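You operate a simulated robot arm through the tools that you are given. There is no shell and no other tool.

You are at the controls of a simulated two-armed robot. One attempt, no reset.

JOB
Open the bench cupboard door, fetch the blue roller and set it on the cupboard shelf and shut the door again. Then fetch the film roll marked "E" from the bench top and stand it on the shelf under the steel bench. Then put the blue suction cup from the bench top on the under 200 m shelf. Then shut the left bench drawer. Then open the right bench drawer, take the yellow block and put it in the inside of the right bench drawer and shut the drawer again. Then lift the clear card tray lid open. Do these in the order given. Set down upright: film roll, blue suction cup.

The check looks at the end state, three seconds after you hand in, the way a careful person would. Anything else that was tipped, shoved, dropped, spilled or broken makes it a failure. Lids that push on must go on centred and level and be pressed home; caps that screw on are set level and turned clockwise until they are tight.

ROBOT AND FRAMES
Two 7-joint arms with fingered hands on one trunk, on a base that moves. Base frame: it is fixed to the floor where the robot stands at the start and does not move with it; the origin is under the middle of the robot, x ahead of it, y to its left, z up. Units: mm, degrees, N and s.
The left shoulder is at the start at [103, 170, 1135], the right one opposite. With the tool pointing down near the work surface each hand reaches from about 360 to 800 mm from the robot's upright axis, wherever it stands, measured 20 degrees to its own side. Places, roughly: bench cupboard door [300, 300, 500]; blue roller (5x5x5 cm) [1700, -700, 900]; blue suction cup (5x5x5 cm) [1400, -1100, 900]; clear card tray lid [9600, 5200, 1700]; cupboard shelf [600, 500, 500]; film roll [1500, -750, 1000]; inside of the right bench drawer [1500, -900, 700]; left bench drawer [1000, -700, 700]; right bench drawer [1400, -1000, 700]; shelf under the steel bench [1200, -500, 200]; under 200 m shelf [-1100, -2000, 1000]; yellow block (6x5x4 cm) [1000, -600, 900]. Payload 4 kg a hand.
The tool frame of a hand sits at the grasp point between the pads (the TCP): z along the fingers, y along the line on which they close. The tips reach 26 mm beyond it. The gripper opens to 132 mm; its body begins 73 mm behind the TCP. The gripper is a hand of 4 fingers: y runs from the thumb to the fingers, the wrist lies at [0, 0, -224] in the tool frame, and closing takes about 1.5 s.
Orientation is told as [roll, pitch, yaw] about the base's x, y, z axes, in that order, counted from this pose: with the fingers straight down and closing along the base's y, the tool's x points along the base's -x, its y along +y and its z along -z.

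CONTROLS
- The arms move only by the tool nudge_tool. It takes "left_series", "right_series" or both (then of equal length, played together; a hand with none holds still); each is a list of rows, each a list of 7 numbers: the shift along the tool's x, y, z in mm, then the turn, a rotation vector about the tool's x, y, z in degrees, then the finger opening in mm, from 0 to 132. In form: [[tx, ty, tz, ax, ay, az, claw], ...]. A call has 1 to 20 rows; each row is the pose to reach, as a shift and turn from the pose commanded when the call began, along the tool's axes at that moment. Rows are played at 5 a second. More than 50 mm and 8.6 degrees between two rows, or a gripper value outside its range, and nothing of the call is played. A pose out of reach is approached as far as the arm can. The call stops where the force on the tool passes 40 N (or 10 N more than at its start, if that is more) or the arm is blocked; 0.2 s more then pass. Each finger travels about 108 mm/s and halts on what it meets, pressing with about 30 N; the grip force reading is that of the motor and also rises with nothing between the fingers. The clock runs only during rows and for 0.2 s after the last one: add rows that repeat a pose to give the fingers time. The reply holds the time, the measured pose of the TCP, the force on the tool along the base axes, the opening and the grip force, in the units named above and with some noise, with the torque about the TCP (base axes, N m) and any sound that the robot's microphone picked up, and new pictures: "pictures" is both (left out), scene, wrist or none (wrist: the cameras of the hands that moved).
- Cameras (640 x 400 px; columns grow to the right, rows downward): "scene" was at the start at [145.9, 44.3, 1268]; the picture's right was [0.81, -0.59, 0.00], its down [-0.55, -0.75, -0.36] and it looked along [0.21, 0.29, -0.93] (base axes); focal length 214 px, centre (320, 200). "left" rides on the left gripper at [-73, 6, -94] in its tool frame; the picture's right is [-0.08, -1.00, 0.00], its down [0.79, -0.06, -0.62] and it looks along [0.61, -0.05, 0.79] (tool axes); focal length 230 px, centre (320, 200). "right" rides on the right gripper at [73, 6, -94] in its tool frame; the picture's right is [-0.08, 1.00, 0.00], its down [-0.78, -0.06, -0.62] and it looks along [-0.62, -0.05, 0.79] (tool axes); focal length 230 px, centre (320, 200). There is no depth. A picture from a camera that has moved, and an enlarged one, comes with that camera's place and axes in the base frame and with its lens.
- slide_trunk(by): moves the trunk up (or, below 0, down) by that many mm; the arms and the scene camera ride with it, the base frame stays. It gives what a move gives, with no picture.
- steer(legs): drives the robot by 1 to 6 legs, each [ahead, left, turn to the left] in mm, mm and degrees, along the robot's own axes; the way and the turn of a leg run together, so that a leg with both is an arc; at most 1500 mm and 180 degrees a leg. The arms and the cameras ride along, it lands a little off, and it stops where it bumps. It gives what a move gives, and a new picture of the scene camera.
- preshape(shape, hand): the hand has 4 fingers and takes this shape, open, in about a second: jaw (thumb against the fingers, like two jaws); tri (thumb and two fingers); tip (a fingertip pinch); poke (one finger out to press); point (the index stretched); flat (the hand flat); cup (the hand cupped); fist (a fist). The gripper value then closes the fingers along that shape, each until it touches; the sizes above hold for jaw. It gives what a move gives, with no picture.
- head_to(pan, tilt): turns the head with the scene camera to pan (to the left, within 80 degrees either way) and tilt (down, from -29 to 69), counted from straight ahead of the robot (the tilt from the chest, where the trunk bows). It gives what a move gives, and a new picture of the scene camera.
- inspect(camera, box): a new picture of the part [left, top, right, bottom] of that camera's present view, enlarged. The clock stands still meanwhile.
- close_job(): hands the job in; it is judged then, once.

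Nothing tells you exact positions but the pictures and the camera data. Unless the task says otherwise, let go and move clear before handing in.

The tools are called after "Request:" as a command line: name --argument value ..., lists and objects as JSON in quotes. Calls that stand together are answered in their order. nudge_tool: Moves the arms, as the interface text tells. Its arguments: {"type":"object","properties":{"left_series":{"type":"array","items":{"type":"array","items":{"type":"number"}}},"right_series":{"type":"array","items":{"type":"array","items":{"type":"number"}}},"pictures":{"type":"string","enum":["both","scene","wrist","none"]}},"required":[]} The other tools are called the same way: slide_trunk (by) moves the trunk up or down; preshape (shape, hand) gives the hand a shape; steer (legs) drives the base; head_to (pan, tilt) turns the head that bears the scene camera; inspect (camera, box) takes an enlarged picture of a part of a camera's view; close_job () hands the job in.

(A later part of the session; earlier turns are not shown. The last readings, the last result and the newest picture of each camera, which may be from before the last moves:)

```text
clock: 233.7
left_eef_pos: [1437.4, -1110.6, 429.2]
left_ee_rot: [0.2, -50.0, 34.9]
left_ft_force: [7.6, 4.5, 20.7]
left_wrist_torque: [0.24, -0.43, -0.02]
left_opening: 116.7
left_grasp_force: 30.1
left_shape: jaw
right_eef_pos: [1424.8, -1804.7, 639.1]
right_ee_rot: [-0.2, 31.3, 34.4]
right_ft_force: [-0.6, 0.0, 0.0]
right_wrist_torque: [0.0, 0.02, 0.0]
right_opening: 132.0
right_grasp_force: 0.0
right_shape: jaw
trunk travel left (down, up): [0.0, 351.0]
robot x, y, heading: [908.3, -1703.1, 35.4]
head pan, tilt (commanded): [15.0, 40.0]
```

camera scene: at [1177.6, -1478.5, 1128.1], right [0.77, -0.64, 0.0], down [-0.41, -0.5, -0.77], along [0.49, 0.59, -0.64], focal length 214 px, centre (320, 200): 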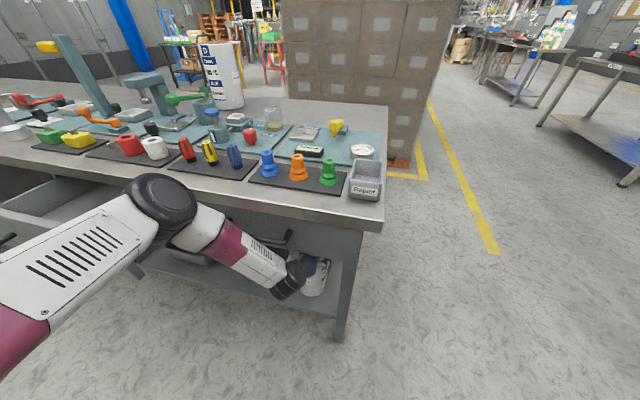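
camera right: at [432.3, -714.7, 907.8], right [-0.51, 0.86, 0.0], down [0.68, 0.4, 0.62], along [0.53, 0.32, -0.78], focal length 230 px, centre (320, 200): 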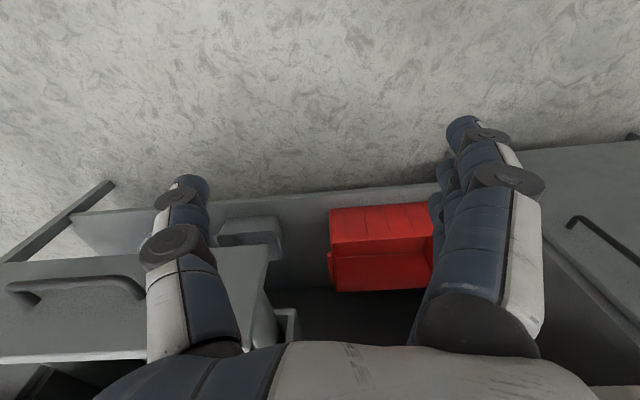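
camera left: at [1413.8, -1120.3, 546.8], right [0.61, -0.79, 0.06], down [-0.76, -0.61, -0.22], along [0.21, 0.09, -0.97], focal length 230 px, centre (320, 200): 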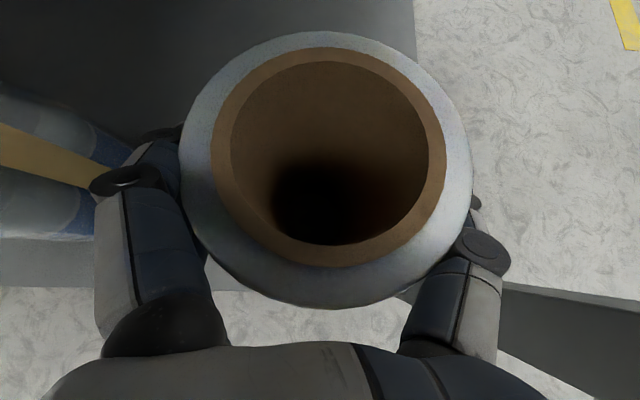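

Request:
nudge_tool --left_series '[[-1.5, 0, -1.3, 0, 0, 0, 0], [-3, 0, -2.6, 0, 0, 0, 0], [-3, 0, -2.6, 0, 0, 0, 0]]' --pictures "none"

```text
clock: 234.5
left_eef_pos: [1434.7, -1112.6, 429.5]
left_ee_rot: [0.2, -49.6, 35.1]
left_ft_force: [3.4, 2.0, 11.2]
left_wrist_torque: [0.37, -0.39, -0.05]
left_opening: 116.6
left_grasp_force: 30.4
left_shape: jaw
right_eef_pos: [1423.8, -1803.9, 638.2]
right_ee_rot: [-0.2, 31.4, 34.3]
right_ft_force: [0.4, 0.3, -0.8]
right_wrist_torque: [0.0, 0.01, 0.03]
right_opening: 131.7
right_grasp_force: 0.0
right_shape: jaw
trunk travel left (down, up): [0.0, 351.0]
robot x, y, heading: [906.0, -1702.1, 35.5]
head pan, tilt (commanded): [15.0, 40.0]
```

Request:
nudge_tool --left_series '[[-1.5, 0, -1.3, 0, 0, 0, 0], [-1.5, 0, -1.3, 0, 0, 0, 120], [-1.5, 0, -1.3, 0, 0, 0, 125], [-1.5, 0, -1.3, 0, 0, 0, 132], [-1.5, 0, -1.3, 0, 0, 0, 132], [-1.5, 0, -1.3, 0, 0, 0, 132]]' --pictures "wrist"

```text
clock: 235.9
left_eef_pos: [1434.8, -1110.8, 432.4]
left_ee_rot: [0.2, -49.7, 35.0]
left_ft_force: [-0.8, -0.6, -2.6]
left_wrist_torque: [0.09, 0.01, 0.01]
left_opening: 131.8
left_grasp_force: 0.0
left_shape: jaw
right_eef_pos: [1425.3, -1804.2, 638.3]
right_ee_rot: [-0.3, 31.4, 34.3]
right_ft_force: [0.0, -0.5, 1.0]
right_wrist_torque: [-0.02, -0.01, 0.03]
right_opening: 132.1
right_grasp_force: 0.1
right_shape: jaw
trunk travel left (down, up): [0.0, 351.0]
robot x, y, heading: [907.2, -1704.5, 35.4]
head pan, tilt (commanded): [15.0, 40.0]
camera left: at [1413.6, -1119.3, 550.2], right [0.61, -0.79, 0.06], down [-0.76, -0.61, -0.2], along [0.19, 0.08, -0.98], focal length 230 px, centre (320, 200)
```

left: 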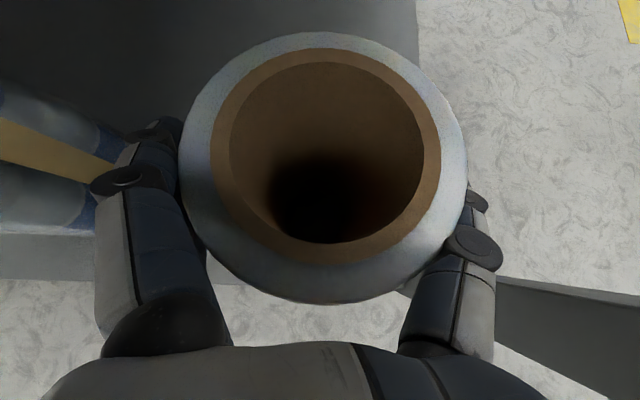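

Request:
nudge_tool --left_series '[[0, 0, -10, 0, 0, 0, 132], [0, 0, -20, 0, 0, 0, 132], [0, 0, -30, 0, 0, 0, 132], [0, 0, -30, 0, 0, 0, 132]]' --pictures "wrist"

```text
clock: 236.9
left_eef_pos: [1418.0, -1124.2, 452.2]
left_ee_rot: [0.1, -49.7, 35.1]
left_ft_force: [-0.5, 0.5, 0.4]
left_wrist_torque: [-0.03, -0.01, 0.06]
left_opening: 132.0
left_grasp_force: 0.0
left_shape: jaw
right_eef_pos: [1424.3, -1804.6, 638.8]
right_ee_rot: [-0.3, 31.4, 34.4]
right_ft_force: [-0.4, -0.1, -0.4]
right_wrist_torque: [0.02, 0.02, -0.01]
right_opening: 131.9
right_grasp_force: 0.1
right_shape: jaw
trunk travel left (down, up): [0.0, 351.0]
robot x, y, heading: [906.8, -1699.4, 35.7]
head pan, tilt (commanded): [15.0, 40.0]
camera left: at [1396.2, -1131.9, 569.6], right [0.61, -0.79, 0.06], down [-0.76, -0.61, -0.2], along [0.19, 0.08, -0.98], focal length 230 px, centre (320, 200)
```

left: 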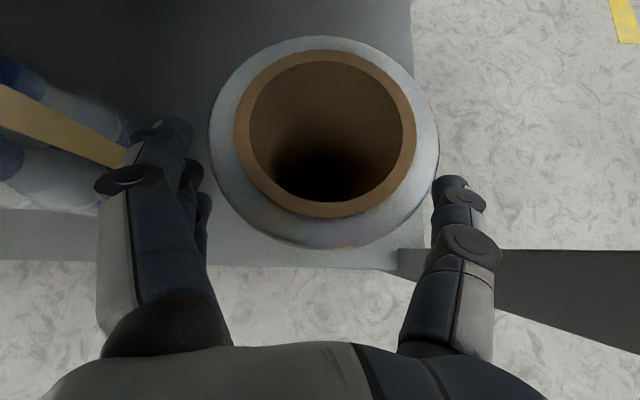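

Request:
nudge_tool --left_series '[[0, 0, -30, 0, 0, 0, 132], [0, 0, -60, 0, 0, 0, 132], [0, 0, -60, 0, 0, 0, 132]]' --pictures "none"

Request:
steer --legs '[[-550, 0, 0.4]]'

Request:
inspect --camera "scene" --box '[200, 100, 420, 260]'

```text
clock: 237.7
left_eef_pos: [1379.3, -1149.9, 490.0]
left_ee_rot: [0.2, -49.7, 35.0]
left_ft_force: [-0.2, -0.3, -0.5]
left_wrist_torque: [-0.01, -0.01, -0.02]
left_opening: 132.0
left_grasp_force: 0.1
left_shape: jaw
right_eef_pos: [1424.7, -1804.1, 638.0]
right_ee_rot: [-0.2, 31.4, 34.5]
right_ft_force: [0.3, -0.5, -0.1]
right_wrist_torque: [0.0, -0.01, 0.03]
right_opening: 132.2
right_grasp_force: 0.0
right_shape: jaw
trunk travel left (down, up): [0.0, 351.0]
robot x, y, heading: [910.1, -1702.1, 35.4]
head pan, tilt (commanded): [15.0, 40.0]
```

```text
clock: 240.8
left_eef_pos: [933.7, -1470.4, 489.6]
left_ee_rot: [0.1, -49.7, 34.9]
left_ft_force: [-0.3, 0.3, 0.0]
left_wrist_torque: [0.02, 0.01, 0.0]
left_opening: 131.9
left_grasp_force: 0.0
left_shape: jaw
right_eef_pos: [978.6, -2124.5, 638.1]
right_ee_rot: [-0.4, 31.4, 34.3]
right_ft_force: [-0.5, 0.6, 0.6]
right_wrist_torque: [0.0, 0.05, 0.02]
right_opening: 131.7
right_grasp_force: 0.0
right_shape: jaw
trunk travel left (down, up): [0.0, 351.0]
robot x, y, heading: [464.4, -2017.8, 35.3]
head pan, tilt (commanded): [15.0, 40.0]
camera scene: at [731.1, -1797.8, 1128.6], right [0.77, -0.64, 0.0], down [-0.41, -0.5, -0.77], along [0.49, 0.59, -0.64], focal length 214 px, centre (320, 200)
```

scene: 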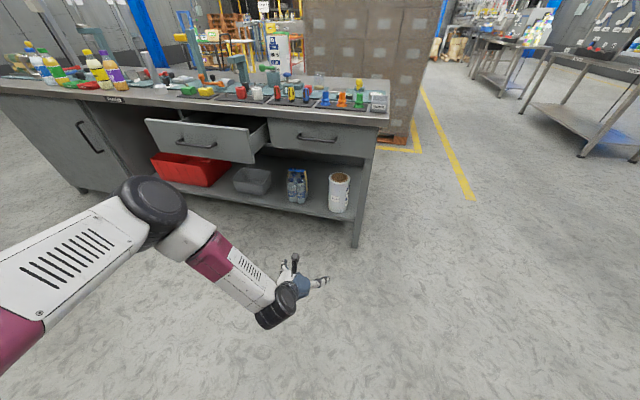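

```text
2.50 times, centred on (310, 180) of scene
camera zoom: at [731.1, -1797.8, 1128.6], right [0.77, -0.64, 0.0], down [-0.41, -0.5, -0.77], along [0.49, 0.59, -0.64], focal length 536 px, centre (345, 250)
```

zoom: 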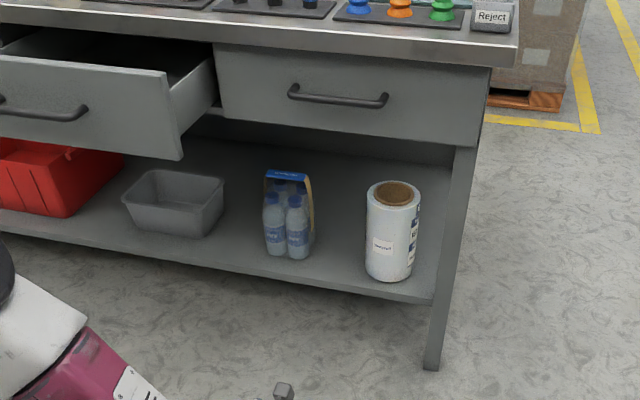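

The E roll stands upright on the lower shelf. Next, the blue suction cup: I try the fingertip pinch shape in free air to see how it looks before using it.

Request:
preshape --shape "tip" --hand "left"

Request:
inspect --camera "left" --box '[0, 0, 640, 400]'

Request:
preshape --shape "tri" --hand "left"

Request:
inspect --camera "left" --box '[0, 0, 640, 400]'

```text
clock: 241.8
left_eef_pos: [934.8, -1468.6, 490.3]
left_ee_rot: [0.2, -49.6, 34.9]
left_ft_force: [-0.3, 0.3, 0.6]
left_wrist_torque: [0.0, 0.0, 0.0]
left_opening: 131.8
left_grasp_force: 0.2
left_shape: tip
right_eef_pos: [979.8, -2122.9, 639.2]
right_ee_rot: [-0.2, 31.4, 34.3]
right_ft_force: [-0.3, -0.3, -0.1]
right_wrist_torque: [0.04, -0.02, -0.01]
right_opening: 131.7
right_grasp_force: 0.1
right_shape: jaw
trunk travel left (down, up): [0.0, 351.0]
robot x, y, heading: [458.5, -2022.5, 35.3]
head pan, tilt (commanded): [15.0, 40.0]
```

```text
1.00 times, centred on (320, 200) of left (not enlarged: the box is as wide or as high as the picture)
camera zoom: at [912.0, -1477.5, 607.2], right [0.61, -0.79, 0.06], down [-0.77, -0.61, -0.2], along [0.19, 0.08, -0.98], focal length 230 px, centre (320, 200)
```

zoom: 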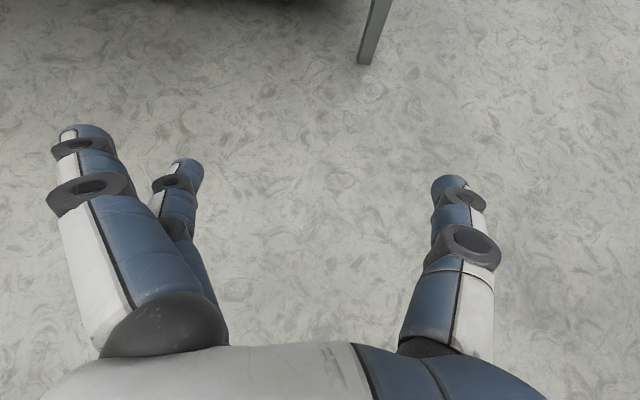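

```text
clock: 242.7
left_eef_pos: [933.7, -1468.4, 489.7]
left_ee_rot: [0.2, -49.7, 34.9]
left_ft_force: [0.5, 0.0, -0.1]
left_wrist_torque: [-0.02, -0.01, 0.01]
left_opening: 131.6
left_grasp_force: 0.1
left_shape: tri
right_eef_pos: [979.4, -2123.4, 638.7]
right_ee_rot: [-0.3, 31.4, 34.3]
right_ft_force: [0.5, 0.2, 0.2]
right_wrist_torque: [0.02, 0.01, -0.01]
right_opening: 131.8
right_grasp_force: 0.0
right_shape: jaw
trunk travel left (down, up): [0.0, 351.0]
robot x, y, heading: [457.1, -2019.0, 35.4]
head pan, tilt (commanded): [15.0, 40.0]
```

```text
1.00 times, centred on (320, 200) of left (not enlarged: the box is as wide or as high as the picture)
camera zoom: at [912.0, -1477.5, 607.2], right [0.61, -0.79, 0.06], down [-0.77, -0.61, -0.2], along [0.19, 0.08, -0.98], focal length 230 px, centre (320, 200)
```

zoom: 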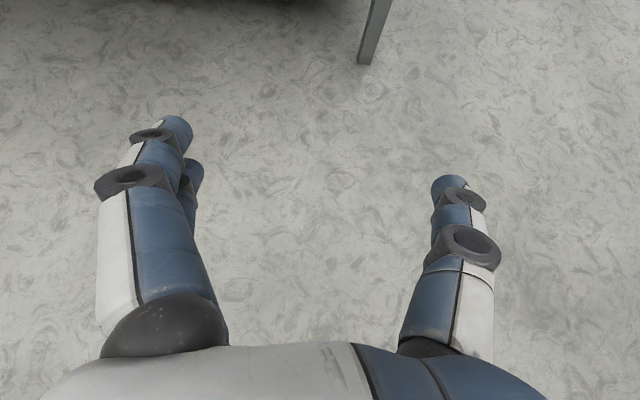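

'Tri' keeps the lowest finger out of the way, so I use that. I raise the trunk and hand to working height, then drive to the suction cups.

Request:
slide_trunk --by 150

Request:
nudge_tool --left_series '[[-30, 0, -25, 0, 0, 0, 80], [-60, 0, -50, 0, 0, 0, 80], [-90, 0, -75, 0, 0, 0, 80], [-120, 0, -100, 0, 0, 0, 80], [-150, 0, -125, 0, 0, 0, 80], [-180, 0, -140, 0, 0, 0, 80], [-215, 0, -165, 0, 0, 0, 80], [-250, 0, -190, 0, 0, 0, 80], [-285, 0, -215, 0, 0, 0, 80], [-320, 0, -230, 0, 0, 0, 80], [-320, 0, -230, 0, 0, 0, 80]]' --pictures "scene"

```text
clock: 244.4
left_eef_pos: [933.6, -1469.2, 636.9]
left_ee_rot: [0.3, -49.5, 34.8]
left_ft_force: [0.4, -0.2, 0.7]
left_wrist_torque: [0.0, 0.01, 0.02]
left_opening: 132.0
left_grasp_force: 0.0
left_shape: tri
right_eef_pos: [979.1, -2123.3, 788.4]
right_ee_rot: [-0.4, 31.6, 34.4]
right_ft_force: [-0.9, 0.0, 0.5]
right_wrist_torque: [0.01, 0.0, 0.02]
right_opening: 131.8
right_grasp_force: 0.1
right_shape: jaw
trunk travel left (down, up): [-150.0, 201.0]
robot x, y, heading: [463.1, -2021.6, 35.2]
head pan, tilt (commanded): [15.0, 40.0]
```

```text
clock: 246.8
left_eef_pos: [956.7, -1449.7, 1034.0]
left_ee_rot: [0.0, -49.7, 34.9]
left_ft_force: [-0.7, 0.1, -0.6]
left_wrist_torque: [0.02, 0.0, 0.0]
left_opening: 80.6
left_grasp_force: 0.0
left_shape: tri
right_eef_pos: [978.6, -2123.8, 789.3]
right_ee_rot: [-0.3, 31.4, 34.3]
right_ft_force: [0.3, 0.3, 0.7]
right_wrist_torque: [0.02, 0.02, 0.03]
right_opening: 131.8
right_grasp_force: 0.1
right_shape: jaw
trunk travel left (down, up): [-150.0, 201.0]
robot x, y, heading: [461.8, -2018.0, 35.3]
head pan, tilt (commanded): [15.0, 40.0]
camera scene: at [606.0, -1886.5, 1304.0], right [0.77, -0.64, 0.0], down [-0.41, -0.5, -0.77], along [0.49, 0.59, -0.64], focal length 214 px, centre (320, 200)
```

scene: 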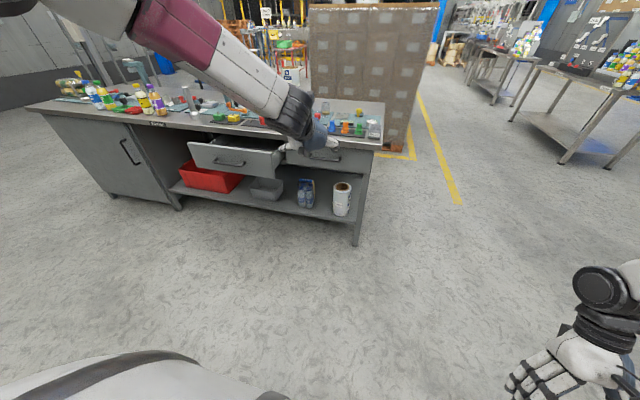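

Request:
steer --legs '[[0, 60, 0.8], [480, 0, 0]]'

Request:
inspect --camera "left" --box '[0, 0, 640, 400]'

```text
clock: 250.4
left_eef_pos: [1289.7, -1123.9, 1033.8]
left_ee_rot: [0.1, -49.7, 35.4]
left_ft_force: [0.6, -0.4, -0.3]
left_wrist_torque: [0.02, 0.03, -0.01]
left_opening: 80.4
left_grasp_force: 0.0
left_shape: tri
right_eef_pos: [1317.1, -1797.6, 788.7]
right_ee_rot: [-0.2, 31.4, 34.7]
right_ft_force: [-0.1, 0.1, -0.9]
right_wrist_torque: [-0.01, 0.02, 0.04]
right_opening: 131.8
right_grasp_force: 0.1
right_shape: jaw
trunk travel left (down, up): [-150.0, 201.0]
robot x, y, heading: [798.9, -1697.6, 36.0]
head pan, tilt (commanded): [15.0, 40.0]
camera scene: at [942.6, -1564.2, 1304.1], right [0.78, -0.63, 0.0], down [-0.41, -0.5, -0.77], along [0.48, 0.59, -0.64], focal length 214 px, centre (320, 200)
```

scene: 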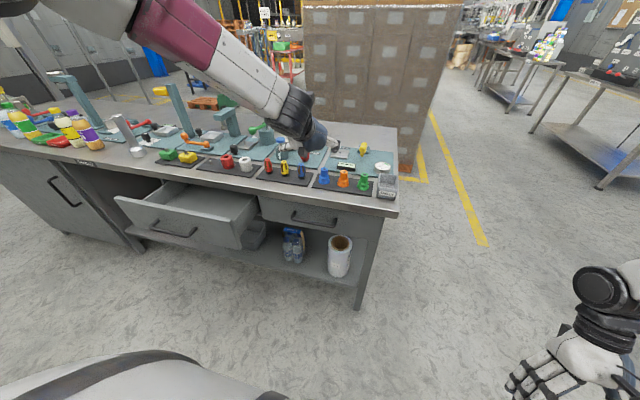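

```text
1.00 times, centred on (320, 200) of left (not enlarged: the box is as wide or as high as the picture)
camera zoom: at [1267.5, -1132.7, 1152.2], right [0.62, -0.78, 0.06], down [-0.76, -0.62, -0.2], along [0.19, 0.08, -0.98], focal length 230 px, centre (320, 200)
```

zoom: 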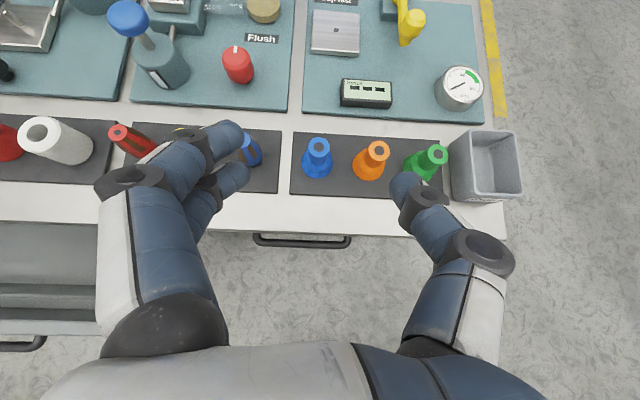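

Request:
nudge_tool --left_series '[[24, -1, 20, 0, 0, 0, 46], [48, -2, 45, 0, 0, 0, 46], [48, -2, 84, 0, 0, 0, 46], [48, -2, 84, 0, 0, 0, 46]]' --pictures "wrist"

```text
clock: 251.4
left_eef_pos: [1315.9, -1107.7, 946.0]
left_ee_rot: [0.2, -49.8, 35.4]
left_ft_force: [0.0, 0.0, -0.8]
left_wrist_torque: [0.0, 0.01, 0.01]
left_opening: 46.1
left_grasp_force: 0.0
left_shape: tri
right_eef_pos: [1316.9, -1798.4, 789.4]
right_ee_rot: [-0.3, 31.5, 34.8]
right_ft_force: [-0.2, -0.7, 0.5]
right_wrist_torque: [-0.03, 0.0, 0.03]
right_opening: 131.8
right_grasp_force: 0.0
right_shape: jaw
trunk travel left (down, up): [-150.0, 201.0]
robot x, y, heading: [798.9, -1702.3, 36.0]
head pan, tilt (commanded): [15.0, 40.0]
camera left: at [1293.3, -1115.5, 1063.9], right [0.62, -0.78, 0.06], down [-0.76, -0.62, -0.2], along [0.19, 0.08, -0.98], focal length 230 px, centre (320, 200)
```

left: 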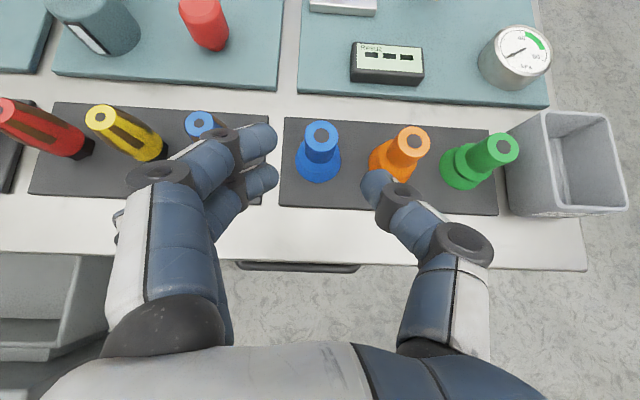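

Request:
nudge_tool --left_series '[[0, 1, 25, 0, 0, 0, 46], [1, 1, 50, 0, 0, 0, 46], [1.4, 1, 72, 0, 0, 0, 46], [1.4, 1, 72, 0, 0, 0, 46]]' --pictures "wrist"

```text
clock: 252.4
left_eef_pos: [1361.2, -1076.2, 898.0]
left_ee_rot: [0.2, -49.8, 35.4]
left_ft_force: [0.6, -0.5, 0.3]
left_wrist_torque: [0.02, -0.01, -0.03]
left_opening: 46.6
left_grasp_force: 0.0
left_shape: tri
right_eef_pos: [1317.4, -1797.5, 789.0]
right_ee_rot: [-0.2, 31.4, 34.8]
right_ft_force: [0.0, 0.1, -0.1]
right_wrist_torque: [0.01, 0.01, -0.02]
right_opening: 132.0
right_grasp_force: 0.0
right_shape: jaw
trunk travel left (down, up): [-150.0, 201.0]
robot x, y, heading: [799.9, -1693.6, 36.0]
head pan, tilt (commanded): [15.0, 40.0]
camera left: at [1339.0, -1085.5, 1015.6], right [0.62, -0.78, 0.06], down [-0.76, -0.62, -0.2], along [0.19, 0.08, -0.98], focal length 230 px, centre (320, 200)
```

left: 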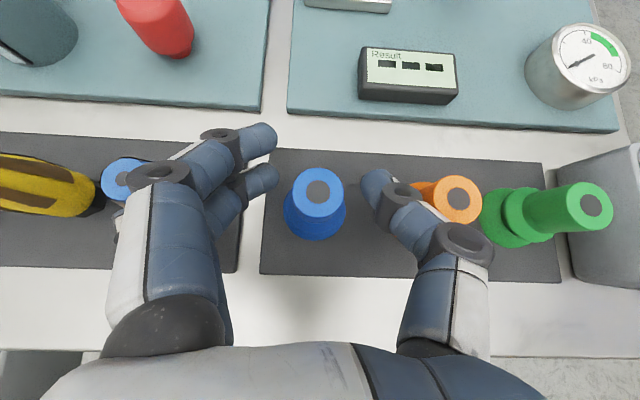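

Request:
nudge_tool --left_series '[[0, 0, 0, 0, 0, 0, 36], [0, 0, 0, 0, 0, 0, 25], [0, 0, 0, 0, 0, 0, 10], [0, 0, 0, 0, 0, 0, 0], [0, 0, 0, 0, 0, 0, 0], [0, 0, 0, 0, 0, 0, 0], [0, 0, 0, 0, 0, 0, 0]]' --pictures "wrist"

```text
clock: 254.0
left_eef_pos: [1360.4, -1075.7, 896.8]
left_ee_rot: [0.2, -49.8, 35.5]
left_ft_force: [-0.7, -0.6, 0.4]
left_wrist_torque: [0.06, 0.0, -0.02]
left_opening: 0.0
left_grasp_force: 30.2
left_shape: tri
right_eef_pos: [1317.6, -1797.1, 788.7]
right_ee_rot: [-0.4, 31.3, 34.8]
right_ft_force: [0.4, 0.1, -0.4]
right_wrist_torque: [0.01, 0.0, 0.02]
right_opening: 132.0
right_grasp_force: 0.1
right_shape: jaw
trunk travel left (down, up): [-150.0, 201.0]
robot x, y, heading: [795.7, -1698.0, 36.1]
head pan, tilt (commanded): [15.0, 40.0]
camera left: at [1339.1, -1085.5, 1015.3], right [0.62, -0.78, 0.06], down [-0.76, -0.62, -0.2], along [0.19, 0.08, -0.98], focal length 230 px, centre (320, 200)
```

left: 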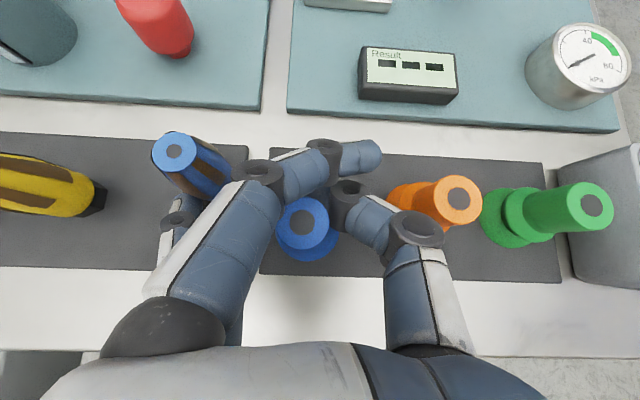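

The fingers closed past the narrow stem without gripping it; the cup only shifted a little. I reopen and look.

Request:
nudge_tool --left_series '[[0, 0, 0, 0, 0, 0, 20], [0, 0, 0, 0, 0, 0, 46], [0, 0, 0, 0, 0, 0, 46], [0, 0, 0, 0, 0, 0, 46]]' --pictures "wrist"

```text
clock: 255.0
left_eef_pos: [1361.2, -1078.8, 897.4]
left_ee_rot: [0.2, -49.8, 35.4]
left_ft_force: [0.6, 0.0, 1.0]
left_wrist_torque: [0.0, -0.02, -0.02]
left_opening: 45.5
left_grasp_force: 0.1
left_shape: tri
right_eef_pos: [1317.7, -1797.3, 788.5]
right_ee_rot: [-0.3, 31.4, 34.9]
right_ft_force: [-0.4, 0.2, -0.3]
right_wrist_torque: [0.0, -0.04, 0.03]
right_opening: 132.1
right_grasp_force: 0.2
right_shape: jaw
trunk travel left (down, up): [-150.0, 201.0]
robot x, y, heading: [801.0, -1697.6, 35.8]
head pan, tilt (commanded): [15.0, 40.0]
camera left: at [1339.1, -1085.4, 1015.2], right [0.62, -0.78, 0.06], down [-0.76, -0.62, -0.2], along [0.19, 0.08, -0.98], focal length 230 px, centre (320, 200)
```

left: 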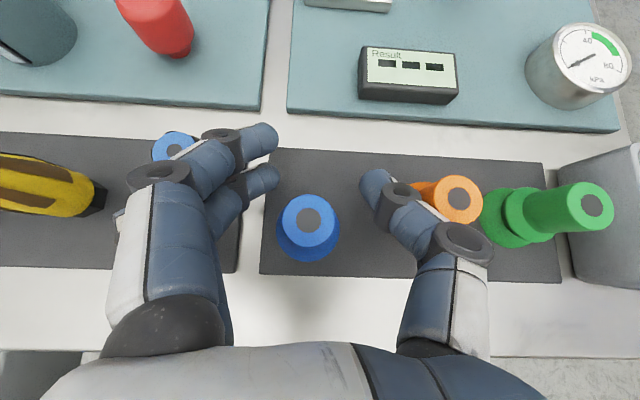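

The blue clip to the left seems to have been dragged about 25 mm by the splayed finger. I withdraw carefully along the finger axis and check.

Request:
nudge_tool --left_series '[[0, 0, -10, 0, 0, 0, 46], [0, 0, -20, 0, 0, 0, 46], [0, 0, -20, 0, 0, 0, 46]]' --pictures "wrist"

Request:
inspect --camera "scene" --box '[220, 110, 420, 235]'

```text
clock: 255.8
left_eef_pos: [1349.0, -1083.7, 908.6]
left_ee_rot: [0.1, -49.7, 35.5]
left_ft_force: [-0.3, -0.3, 0.2]
left_wrist_torque: [-0.01, 0.01, 0.01]
left_opening: 45.4
left_grasp_force: 0.2
left_shape: tri
right_eef_pos: [1317.4, -1796.7, 788.7]
right_ee_rot: [-0.3, 31.3, 34.7]
right_ft_force: [0.9, 0.0, -0.1]
right_wrist_torque: [-0.02, 0.02, 0.01]
right_opening: 132.1
right_grasp_force: 0.2
right_shape: jaw
trunk travel left (down, up): [-150.0, 201.0]
robot x, y, heading: [798.3, -1699.8, 35.9]
head pan, tilt (commanded): [15.0, 40.0]
camera left: at [1326.9, -1093.4, 1026.4], right [0.62, -0.78, 0.06], down [-0.76, -0.62, -0.2], along [0.19, 0.08, -0.98], focal length 230 px, centre (320, 200)
```

left: 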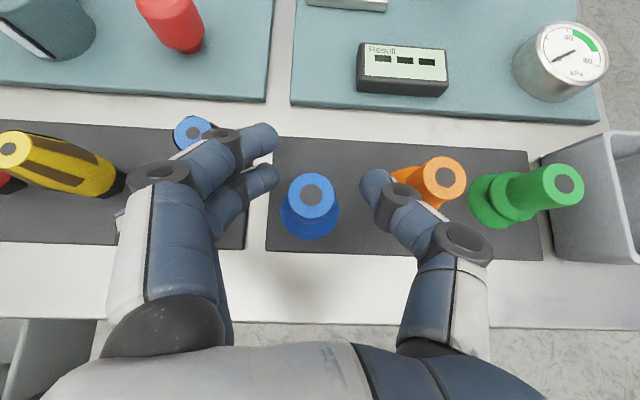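

```text
3.20 times, centred on (320, 172) of scene
camera zoom: at [942.4, -1564.4, 1304.1], right [0.78, -0.63, 0.0], down [-0.41, -0.5, -0.77], along [0.48, 0.59, -0.64], focal length 686 px, centre (320, 288)
```

zoom: 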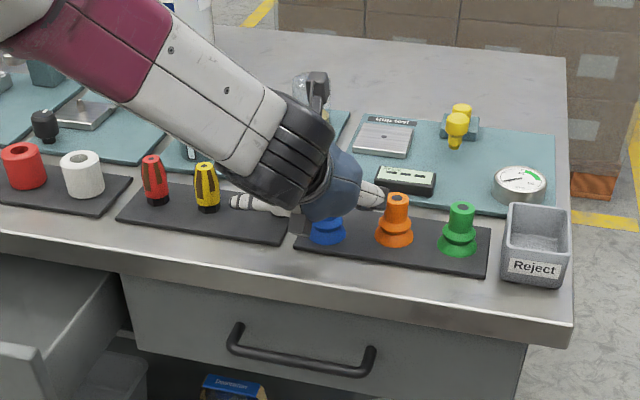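

Request:
nudge_tool --left_series '[[0, 0, -15, 0, 0, 0, 46], [0, 0, -30, 0, 0, 0, 46], [0, 0, -45, 0, 0, 0, 46], [0, 0, -60, 0, 0, 0, 46], [0, 0, -80, 0, 0, 0, 46], [-40, 0, -110, 0, 0, 0, 46], [-60, 0, -130, 0, 0, 0, 46]]' --pictures "both"

```text
clock: 257.4
left_eef_pos: [1295.4, -1116.6, 1039.8]
left_ee_rot: [0.2, -49.7, 35.4]
left_ft_force: [1.1, -0.8, 0.3]
left_wrist_torque: [0.03, 0.0, 0.02]
left_opening: 45.4
left_grasp_force: 0.0
left_shape: tri
right_eef_pos: [1316.6, -1797.4, 789.6]
right_ee_rot: [-0.3, 31.3, 34.7]
right_ft_force: [-0.4, -0.4, 0.4]
right_wrist_torque: [-0.01, 0.0, 0.0]
right_opening: 132.1
right_grasp_force: 0.0
right_shape: jaw
trunk travel left (down, up): [-150.0, 201.0]
robot x, y, heading: [797.5, -1697.1, 35.9]
head pan, tilt (commanded): [15.0, 40.0]
camera scene: at [942.1, -1564.6, 1304.2], right [0.78, -0.63, 0.0], down [-0.41, -0.5, -0.77], along [0.48, 0.59, -0.64], focal length 214 px, centre (320, 200)
camera left: at [1274.0, -1124.9, 1157.6], right [0.62, -0.78, 0.06], down [-0.76, -0.62, -0.2], along [0.19, 0.08, -0.98], focal length 230 px, centre (320, 200)
```

scene: 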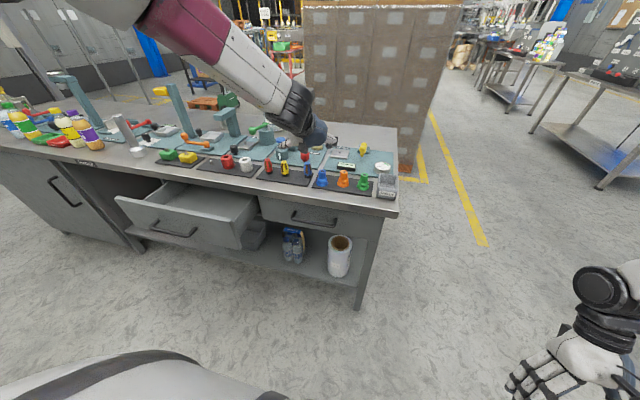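
left: 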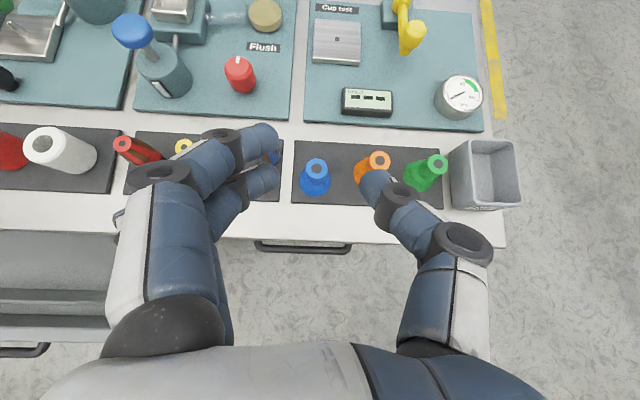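

Request:
inspect --camera "scene" --box '[240, 130, 400, 230]'

```text
4.00 times, centred on (320, 180) of scene
camera zoom: at [942.1, -1564.6, 1304.2], right [0.78, -0.63, 0.0], down [-0.41, -0.5, -0.77], along [0.48, 0.59, -0.64], focal length 858 px, centre (320, 280)
```

zoom: 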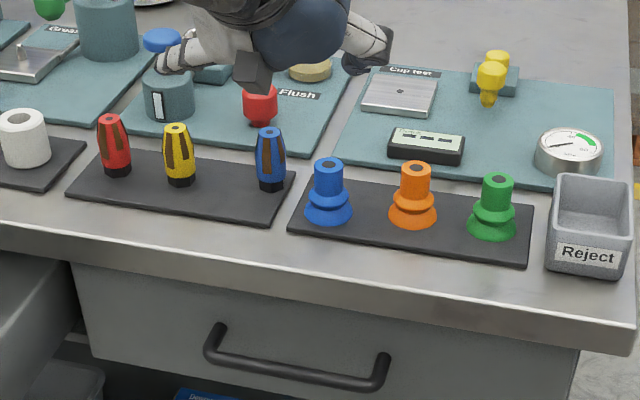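

The clip stands but is shifted ~28 mm; I will put it back afterwards. For the thin stem a true fingertip pinch is needed, with the splayed fingers over free space: I try the left hand vertical, turned 90° so the thumb is on the far side.

Request:
nudge_tool --left_series '[[20, 0, -20, 0, 0, 0, 60], [35, 0, -50, 0, 8, 0, 60], [50, 0, -80, 0, 16, 0, 60], [55, 0, -90, 0, 24, 0, 60], [60, 0, -90, 0, 32, 0, 60], [60, 0, -90, 0, 40, 0, 60], [60, 0, -90, 0, 47, 0, 60], [60, 0, -90, 0, 49.7, 0, 60], [60, 0, -90, 0, 49.7, 0, 60]]' --pictures "scene"

```text
clock: 259.4
left_eef_pos: [1211.2, -1182.0, 1051.6]
left_ee_rot: [0.0, -0.1, 35.5]
left_ft_force: [0.9, -0.8, -0.4]
left_wrist_torque: [-0.02, 0.0, -0.01]
left_opening: 59.6
left_grasp_force: 0.0
left_shape: tri
right_eef_pos: [1316.7, -1797.4, 787.7]
right_ee_rot: [-0.3, 31.4, 34.8]
right_ft_force: [-0.5, 0.0, -0.5]
right_wrist_torque: [-0.01, 0.02, -0.01]
right_opening: 131.8
right_grasp_force: 0.1
right_shape: jaw
trunk travel left (down, up): [-150.0, 201.0]
robot x, y, heading: [794.8, -1692.5, 35.8]
head pan, tilt (commanded): [15.0, 40.0]
camera scene: at [942.2, -1564.5, 1304.2], right [0.78, -0.63, 0.0], down [-0.41, -0.5, -0.77], along [0.48, 0.59, -0.64], focal length 214 px, centre (320, 200)
```

scene: 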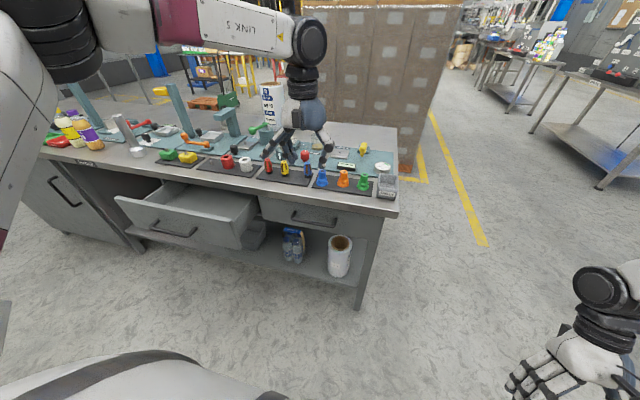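

Request:
preshape --shape "tip" --hand "left"

Request:
nudge_tool --left_series '[[0, 0, 0, 0, 0, -8, 80], [0, 0, 0, 0, 0, -16, 80], [0, 0, 0, 0, 0, -24, 80], [0, 0, 0, 0, 0, -32, 80], [0, 0, 0, 0, 0, -40, 80], [0, 0, 0, 0, 0, -48, 80], [0, 0, 0, 0, 0, -56, 80], [0, 0, 0, 0, 0, -64, 80], [0, 0, 0, 0, 0, -72, 80], [0, 0, 0, 0, 0, -80, 80], [0, 0, 0, 0, 0, -88, 80], [0, 0, 0, 0, 0, -90, 80]]' --pictures "both"

```text
clock: 260.3
left_eef_pos: [1211.8, -1181.0, 1051.0]
left_ee_rot: [0.2, 0.0, 35.5]
left_ft_force: [-0.4, -0.2, 0.2]
left_wrist_torque: [0.03, -0.01, 0.02]
left_opening: 132.0
left_grasp_force: 0.1
left_shape: tip
right_eef_pos: [1317.5, -1798.1, 788.9]
right_ee_rot: [-0.3, 31.4, 34.8]
right_ft_force: [-0.1, -0.5, 0.4]
right_wrist_torque: [0.0, -0.03, 0.05]
right_opening: 131.9
right_grasp_force: 0.2
right_shape: jaw
trunk travel left (down, up): [-150.0, 201.0]
robot x, y, heading: [799.4, -1697.5, 35.8]
head pan, tilt (commanded): [15.0, 40.0]
```

```text
clock: 262.9
left_eef_pos: [1211.1, -1182.7, 1050.7]
left_ee_rot: [-0.1, -0.1, 125.6]
left_ft_force: [-0.8, 0.2, -0.3]
left_wrist_torque: [0.01, -0.01, 0.01]
left_opening: 80.6
left_grasp_force: 0.0
left_shape: tip
right_eef_pos: [1317.1, -1797.3, 788.7]
right_ee_rot: [-0.4, 31.4, 34.8]
right_ft_force: [-0.4, 0.2, -0.1]
right_wrist_torque: [-0.02, 0.02, -0.01]
right_opening: 131.7
right_grasp_force: 0.0
right_shape: jaw
trunk travel left (down, up): [-150.0, 201.0]
robot x, y, heading: [798.9, -1696.5, 36.1]
head pan, tilt (commanded): [15.0, 40.0]
camera scene: at [942.3, -1564.4, 1304.1], right [0.78, -0.63, 0.0], down [-0.41, -0.5, -0.77], along [0.48, 0.59, -0.64], focal length 214 px, centre (320, 200)
camera left: at [1165.2, -1124.1, 1146.1], right [0.77, 0.64, 0.0], down [0.51, -0.6, 0.62], along [0.4, -0.47, -0.79], focal length 230 px, centre (320, 200)
```

scene: 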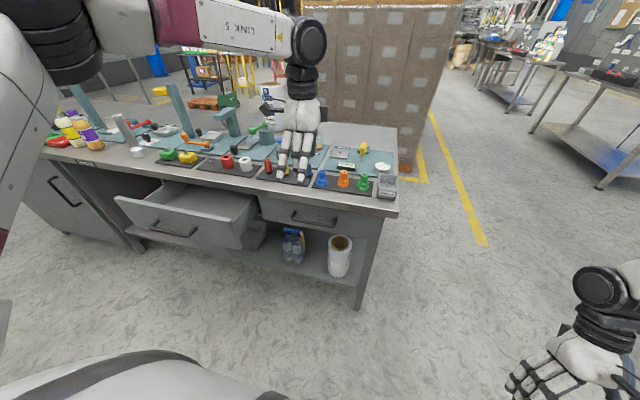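
left: 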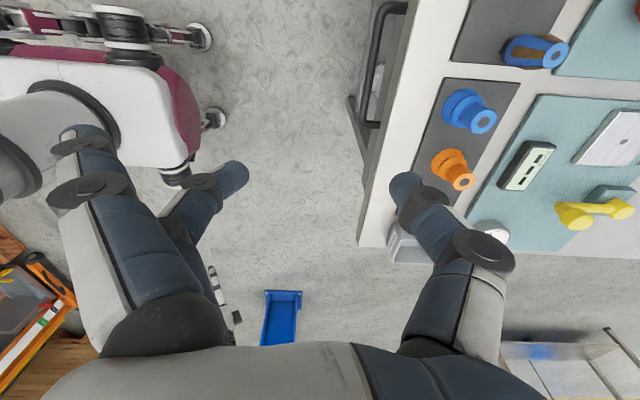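

Turned and reachable. Now I drive forward so the pinch is above the blue cup.

Request:
steer --legs '[[170, 0, 0]]'

Request:
inspect --camera "left" --box '[0, 0, 640, 400]'

```text
clock: 264.4
left_eef_pos: [1353.2, -1079.7, 1051.2]
left_ee_rot: [0.0, -0.1, 125.4]
left_ft_force: [-0.3, 0.3, -0.8]
left_wrist_torque: [-0.02, -0.01, -0.02]
left_opening: 80.5
left_grasp_force: 0.1
left_shape: tip
right_eef_pos: [1459.3, -1696.8, 787.3]
right_ee_rot: [-0.3, 31.4, 34.6]
right_ft_force: [0.1, -0.1, -0.5]
right_wrist_torque: [0.0, 0.01, 0.0]
right_opening: 131.8
right_grasp_force: 0.1
right_shape: jaw
trunk travel left (down, up): [-150.0, 201.0]
robot x, y, heading: [937.4, -1595.1, 35.5]
head pan, tilt (commanded): [15.0, 40.0]
camera scene: at [1084.2, -1462.9, 1304.0], right [0.77, -0.63, 0.0], down [-0.41, -0.5, -0.77], along [0.48, 0.59, -0.64], focal length 214 px, centre (320, 200)
```

scene: 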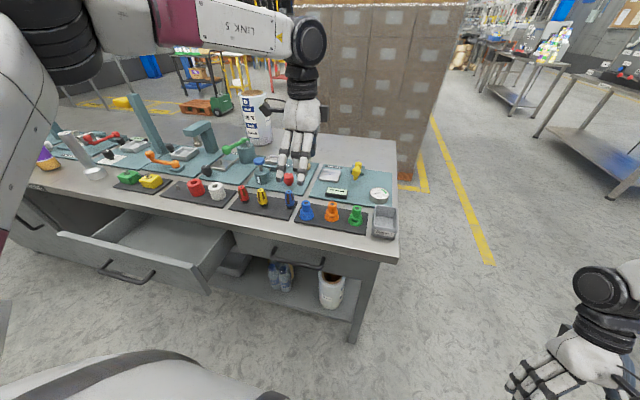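

```text
1.00 times, centred on (320, 200) of left (not enlarged: the box is as wide or as high as the picture)
camera zoom: at [1308.6, -1023.2, 1145.7], right [0.77, 0.64, 0.0], down [0.5, -0.61, 0.62], along [0.39, -0.47, -0.79], focal length 230 px, centre (320, 200)
```

zoom: 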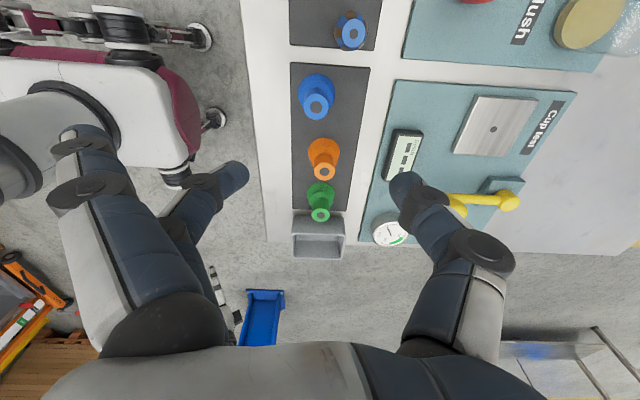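

Request:
nudge_tool --left_series '[[-2, 1, 30, 0, 0, 0, 60], [-5, 2, 65, 0, 0, 0, 50], [-5, 2, 101, 0, 0, 0, 50], [-5, 2, 101, 0, 0, 0, 50]]' --pictures "wrist"

Request:
inspect --camera "scene" --box '[240, 130, 400, 230]'

```text
clock: 265.4
left_eef_pos: [1349.8, -1076.3, 948.8]
left_ee_rot: [-0.1, -0.2, 125.3]
left_ft_force: [0.1, -1.2, 0.9]
left_wrist_torque: [-0.04, 0.01, 0.01]
left_opening: 50.4
left_grasp_force: 0.2
left_shape: tip
right_eef_pos: [1457.2, -1697.6, 788.0]
right_ee_rot: [-0.3, 31.4, 34.6]
right_ft_force: [0.1, -0.1, -0.4]
right_wrist_torque: [-0.02, -0.02, 0.02]
right_opening: 131.9
right_grasp_force: 0.1
right_shape: jaw
trunk travel left (down, up): [-150.0, 201.0]
robot x, y, heading: [937.4, -1597.1, 35.5]
head pan, tilt (commanded): [15.0, 40.0]
camera left: at [1304.0, -1018.8, 1044.5], right [0.77, 0.64, 0.0], down [0.5, -0.61, 0.62], along [0.39, -0.47, -0.79], focal length 230 px, centre (320, 200)
```

left: 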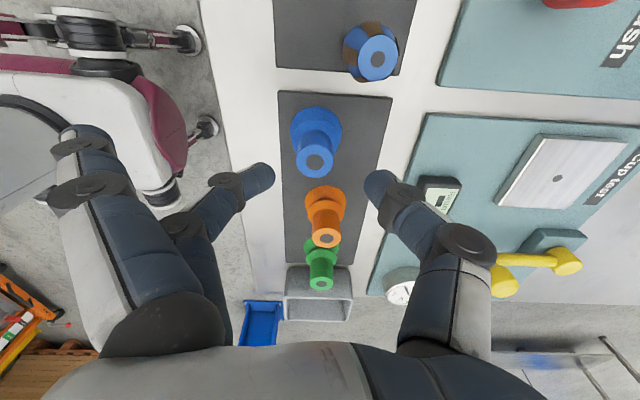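

```text
4.00 times, centred on (320, 180) of scene
camera zoom: at [1083.2, -1463.5, 1304.3], right [0.77, -0.63, 0.0], down [-0.41, -0.5, -0.77], along [0.49, 0.59, -0.64], focal length 858 px, centre (320, 280)
```

zoom: 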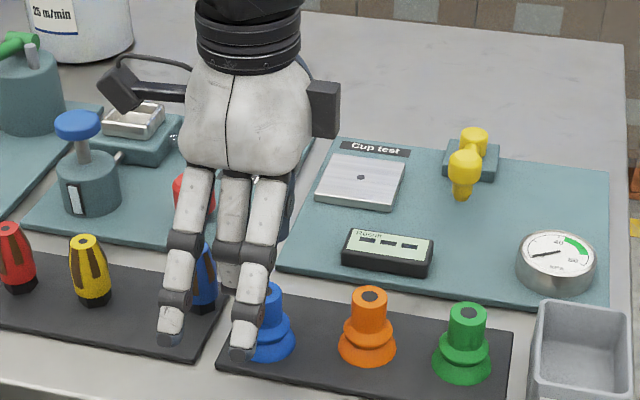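

Request:
nudge_tool --left_series '[[-1, 2, 10, 0, 0, 0, 50], [-1, 2.5, 20, 0, 0, 0, 50], [-1, 2.5, 32, 0, 0, 0, 50], [-1, 2.5, 41, 0, 0, 0, 50], [-1, 2.5, 41, 0, 0, 0, 50]]' --pictures "wrist"

Request:
inspect --camera "scene" --box '[240, 130, 400, 230]'

```text
clock: 266.6
left_eef_pos: [1345.5, -1076.9, 907.8]
left_ee_rot: [0.0, -0.1, 125.3]
left_ft_force: [-0.5, -0.4, -1.2]
left_wrist_torque: [0.02, -0.01, 0.0]
left_opening: 50.3
left_grasp_force: 0.0
left_shape: tip
right_eef_pos: [1458.7, -1697.4, 788.3]
right_ee_rot: [-0.4, 31.6, 34.5]
right_ft_force: [-0.6, 0.1, 0.0]
right_wrist_torque: [-0.03, 0.01, 0.01]
right_opening: 132.0
right_grasp_force: 0.1
right_shape: jaw
trunk travel left (down, up): [-150.0, 201.0]
robot x, y, heading: [938.2, -1599.6, 35.5]
head pan, tilt (commanded): [15.0, 40.0]
camera left: at [1300.8, -1020.7, 1002.6], right [0.77, 0.64, 0.0], down [0.5, -0.61, 0.62], along [0.39, -0.47, -0.79], focal length 230 px, centre (320, 200)
```

left: 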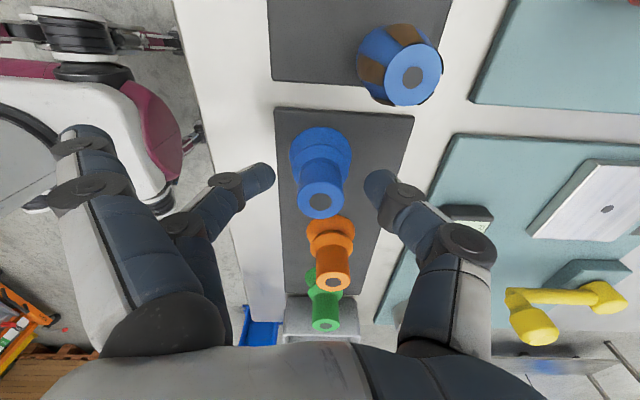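

```text
4.00 times, centred on (320, 180) of scene
camera zoom: at [1083.6, -1463.3, 1304.2], right [0.77, -0.63, 0.0], down [-0.41, -0.5, -0.77], along [0.48, 0.59, -0.64], focal length 858 px, centre (320, 280)
```

zoom: 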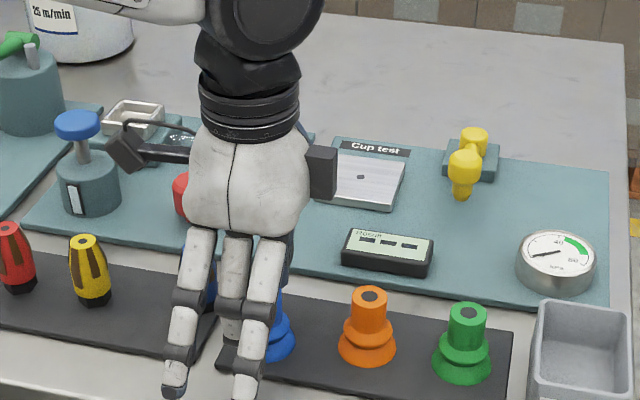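

Request:
nudge_tool --left_series '[[0, 0, 0, 0, 0, 0, 38], [0, 0, 0, 0, 0, 0, 30], [0, 0, 0, 0, 0, 0, 20], [0, 0, 0, 0, 0, 0, 10], [0, 0, 0, 0, 0, 0, 0], [0, 0, 0, 0, 0, 0, 0], [0, 0, 0, 0, 0, 0, 0]]' --pictures "wrist"

Request:
inspect --camera "scene" --box '[240, 130, 400, 230]'

```text
clock: 268.2
left_eef_pos: [1347.6, -1078.6, 907.0]
left_ee_rot: [0.0, -0.1, 125.3]
left_ft_force: [-1.0, -0.1, -0.2]
left_wrist_torque: [0.01, 0.0, -0.01]
left_opening: 18.0
left_grasp_force: 29.9
left_shape: tip
right_eef_pos: [1457.5, -1697.2, 789.4]
right_ee_rot: [-0.3, 31.3, 34.7]
right_ft_force: [0.5, 0.2, 0.4]
right_wrist_torque: [-0.03, 0.01, 0.0]
right_opening: 132.1
right_grasp_force: 0.0
right_shape: jaw
trunk travel left (down, up): [-150.0, 201.0]
robot x, y, heading: [941.5, -1596.0, 35.6]
head pan, tilt (commanded): [15.0, 40.0]
camera left: at [1300.9, -1020.6, 1002.7], right [0.77, 0.64, 0.0], down [0.5, -0.61, 0.62], along [0.39, -0.47, -0.79], focal length 230 px, centre (320, 200)
```

left: 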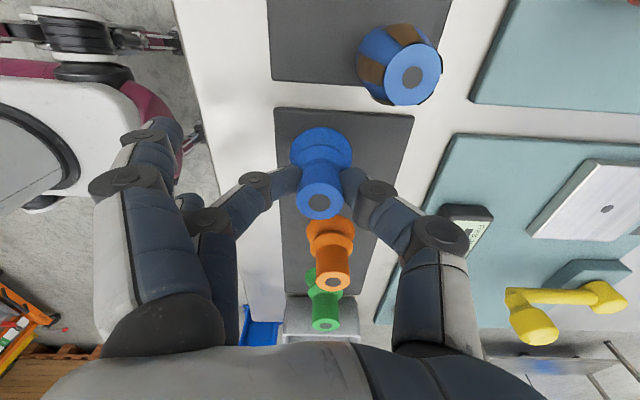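

```text
4.00 times, centred on (320, 180) of scene
camera zoom: at [1083.6, -1463.2, 1304.1], right [0.77, -0.63, 0.0], down [-0.41, -0.5, -0.77], along [0.48, 0.59, -0.64], focal length 858 px, centre (320, 280)
```

zoom: 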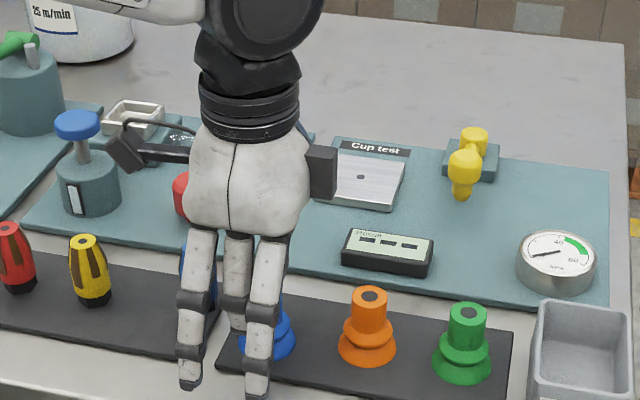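

The stem is pinched (opening 18 mm, 30 N). I lift it straight up.

Request:
nudge_tool --left_series '[[0, 0, -8, 0, 0, 0, 0], [0, 0, -20, 0, 0, 0, 0], [0, 0, -45, 0, 0, 0, 0], [0, 0, -80, 0, 0, 0, 0], [0, 0, -110, 0, 0, 0, 0], [0, 0, -110, 0, 0, 0, 0]]' --pictures "wrist"

Request:
inspect --camera "scene" --box '[240, 110, 400, 230]'

```text
clock: 269.6
left_eef_pos: [1348.8, -1079.4, 1020.9]
left_ee_rot: [0.0, -0.1, 125.2]
left_ft_force: [0.1, -0.1, -0.3]
left_wrist_torque: [0.03, -0.02, 0.0]
left_opening: 17.9
left_grasp_force: 29.9
left_shape: tip
right_eef_pos: [1458.0, -1698.2, 788.7]
right_ee_rot: [-0.3, 31.4, 34.7]
right_ft_force: [0.7, -0.5, 0.3]
right_wrist_torque: [-0.02, 0.0, 0.01]
right_opening: 132.0
right_grasp_force: 0.1
right_shape: jaw
trunk travel left (down, up): [-150.0, 201.0]
robot x, y, heading: [938.6, -1601.9, 35.7]
head pan, tilt (commanded): [15.0, 40.0]
camera left: at [1302.7, -1021.9, 1115.7], right [0.77, 0.64, 0.0], down [0.5, -0.61, 0.62], along [0.39, -0.47, -0.79], focal length 230 px, centre (320, 200)
```

left: 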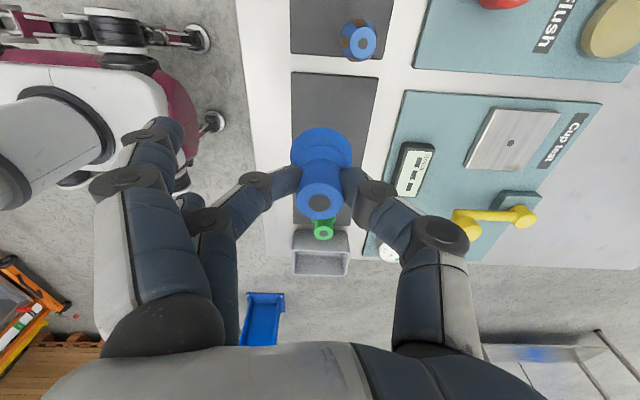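

```text
3.33 times, centred on (320, 170) of scene
camera zoom: at [1083.8, -1463.0, 1304.0], right [0.77, -0.63, 0.0], down [-0.41, -0.5, -0.77], along [0.48, 0.59, -0.64], focal length 715 px, centre (320, 300)
```

zoom: 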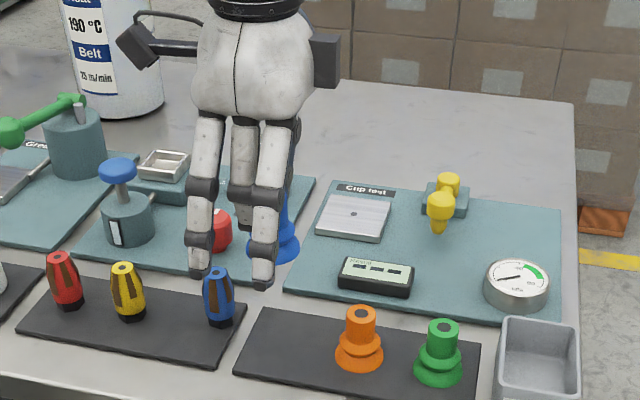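

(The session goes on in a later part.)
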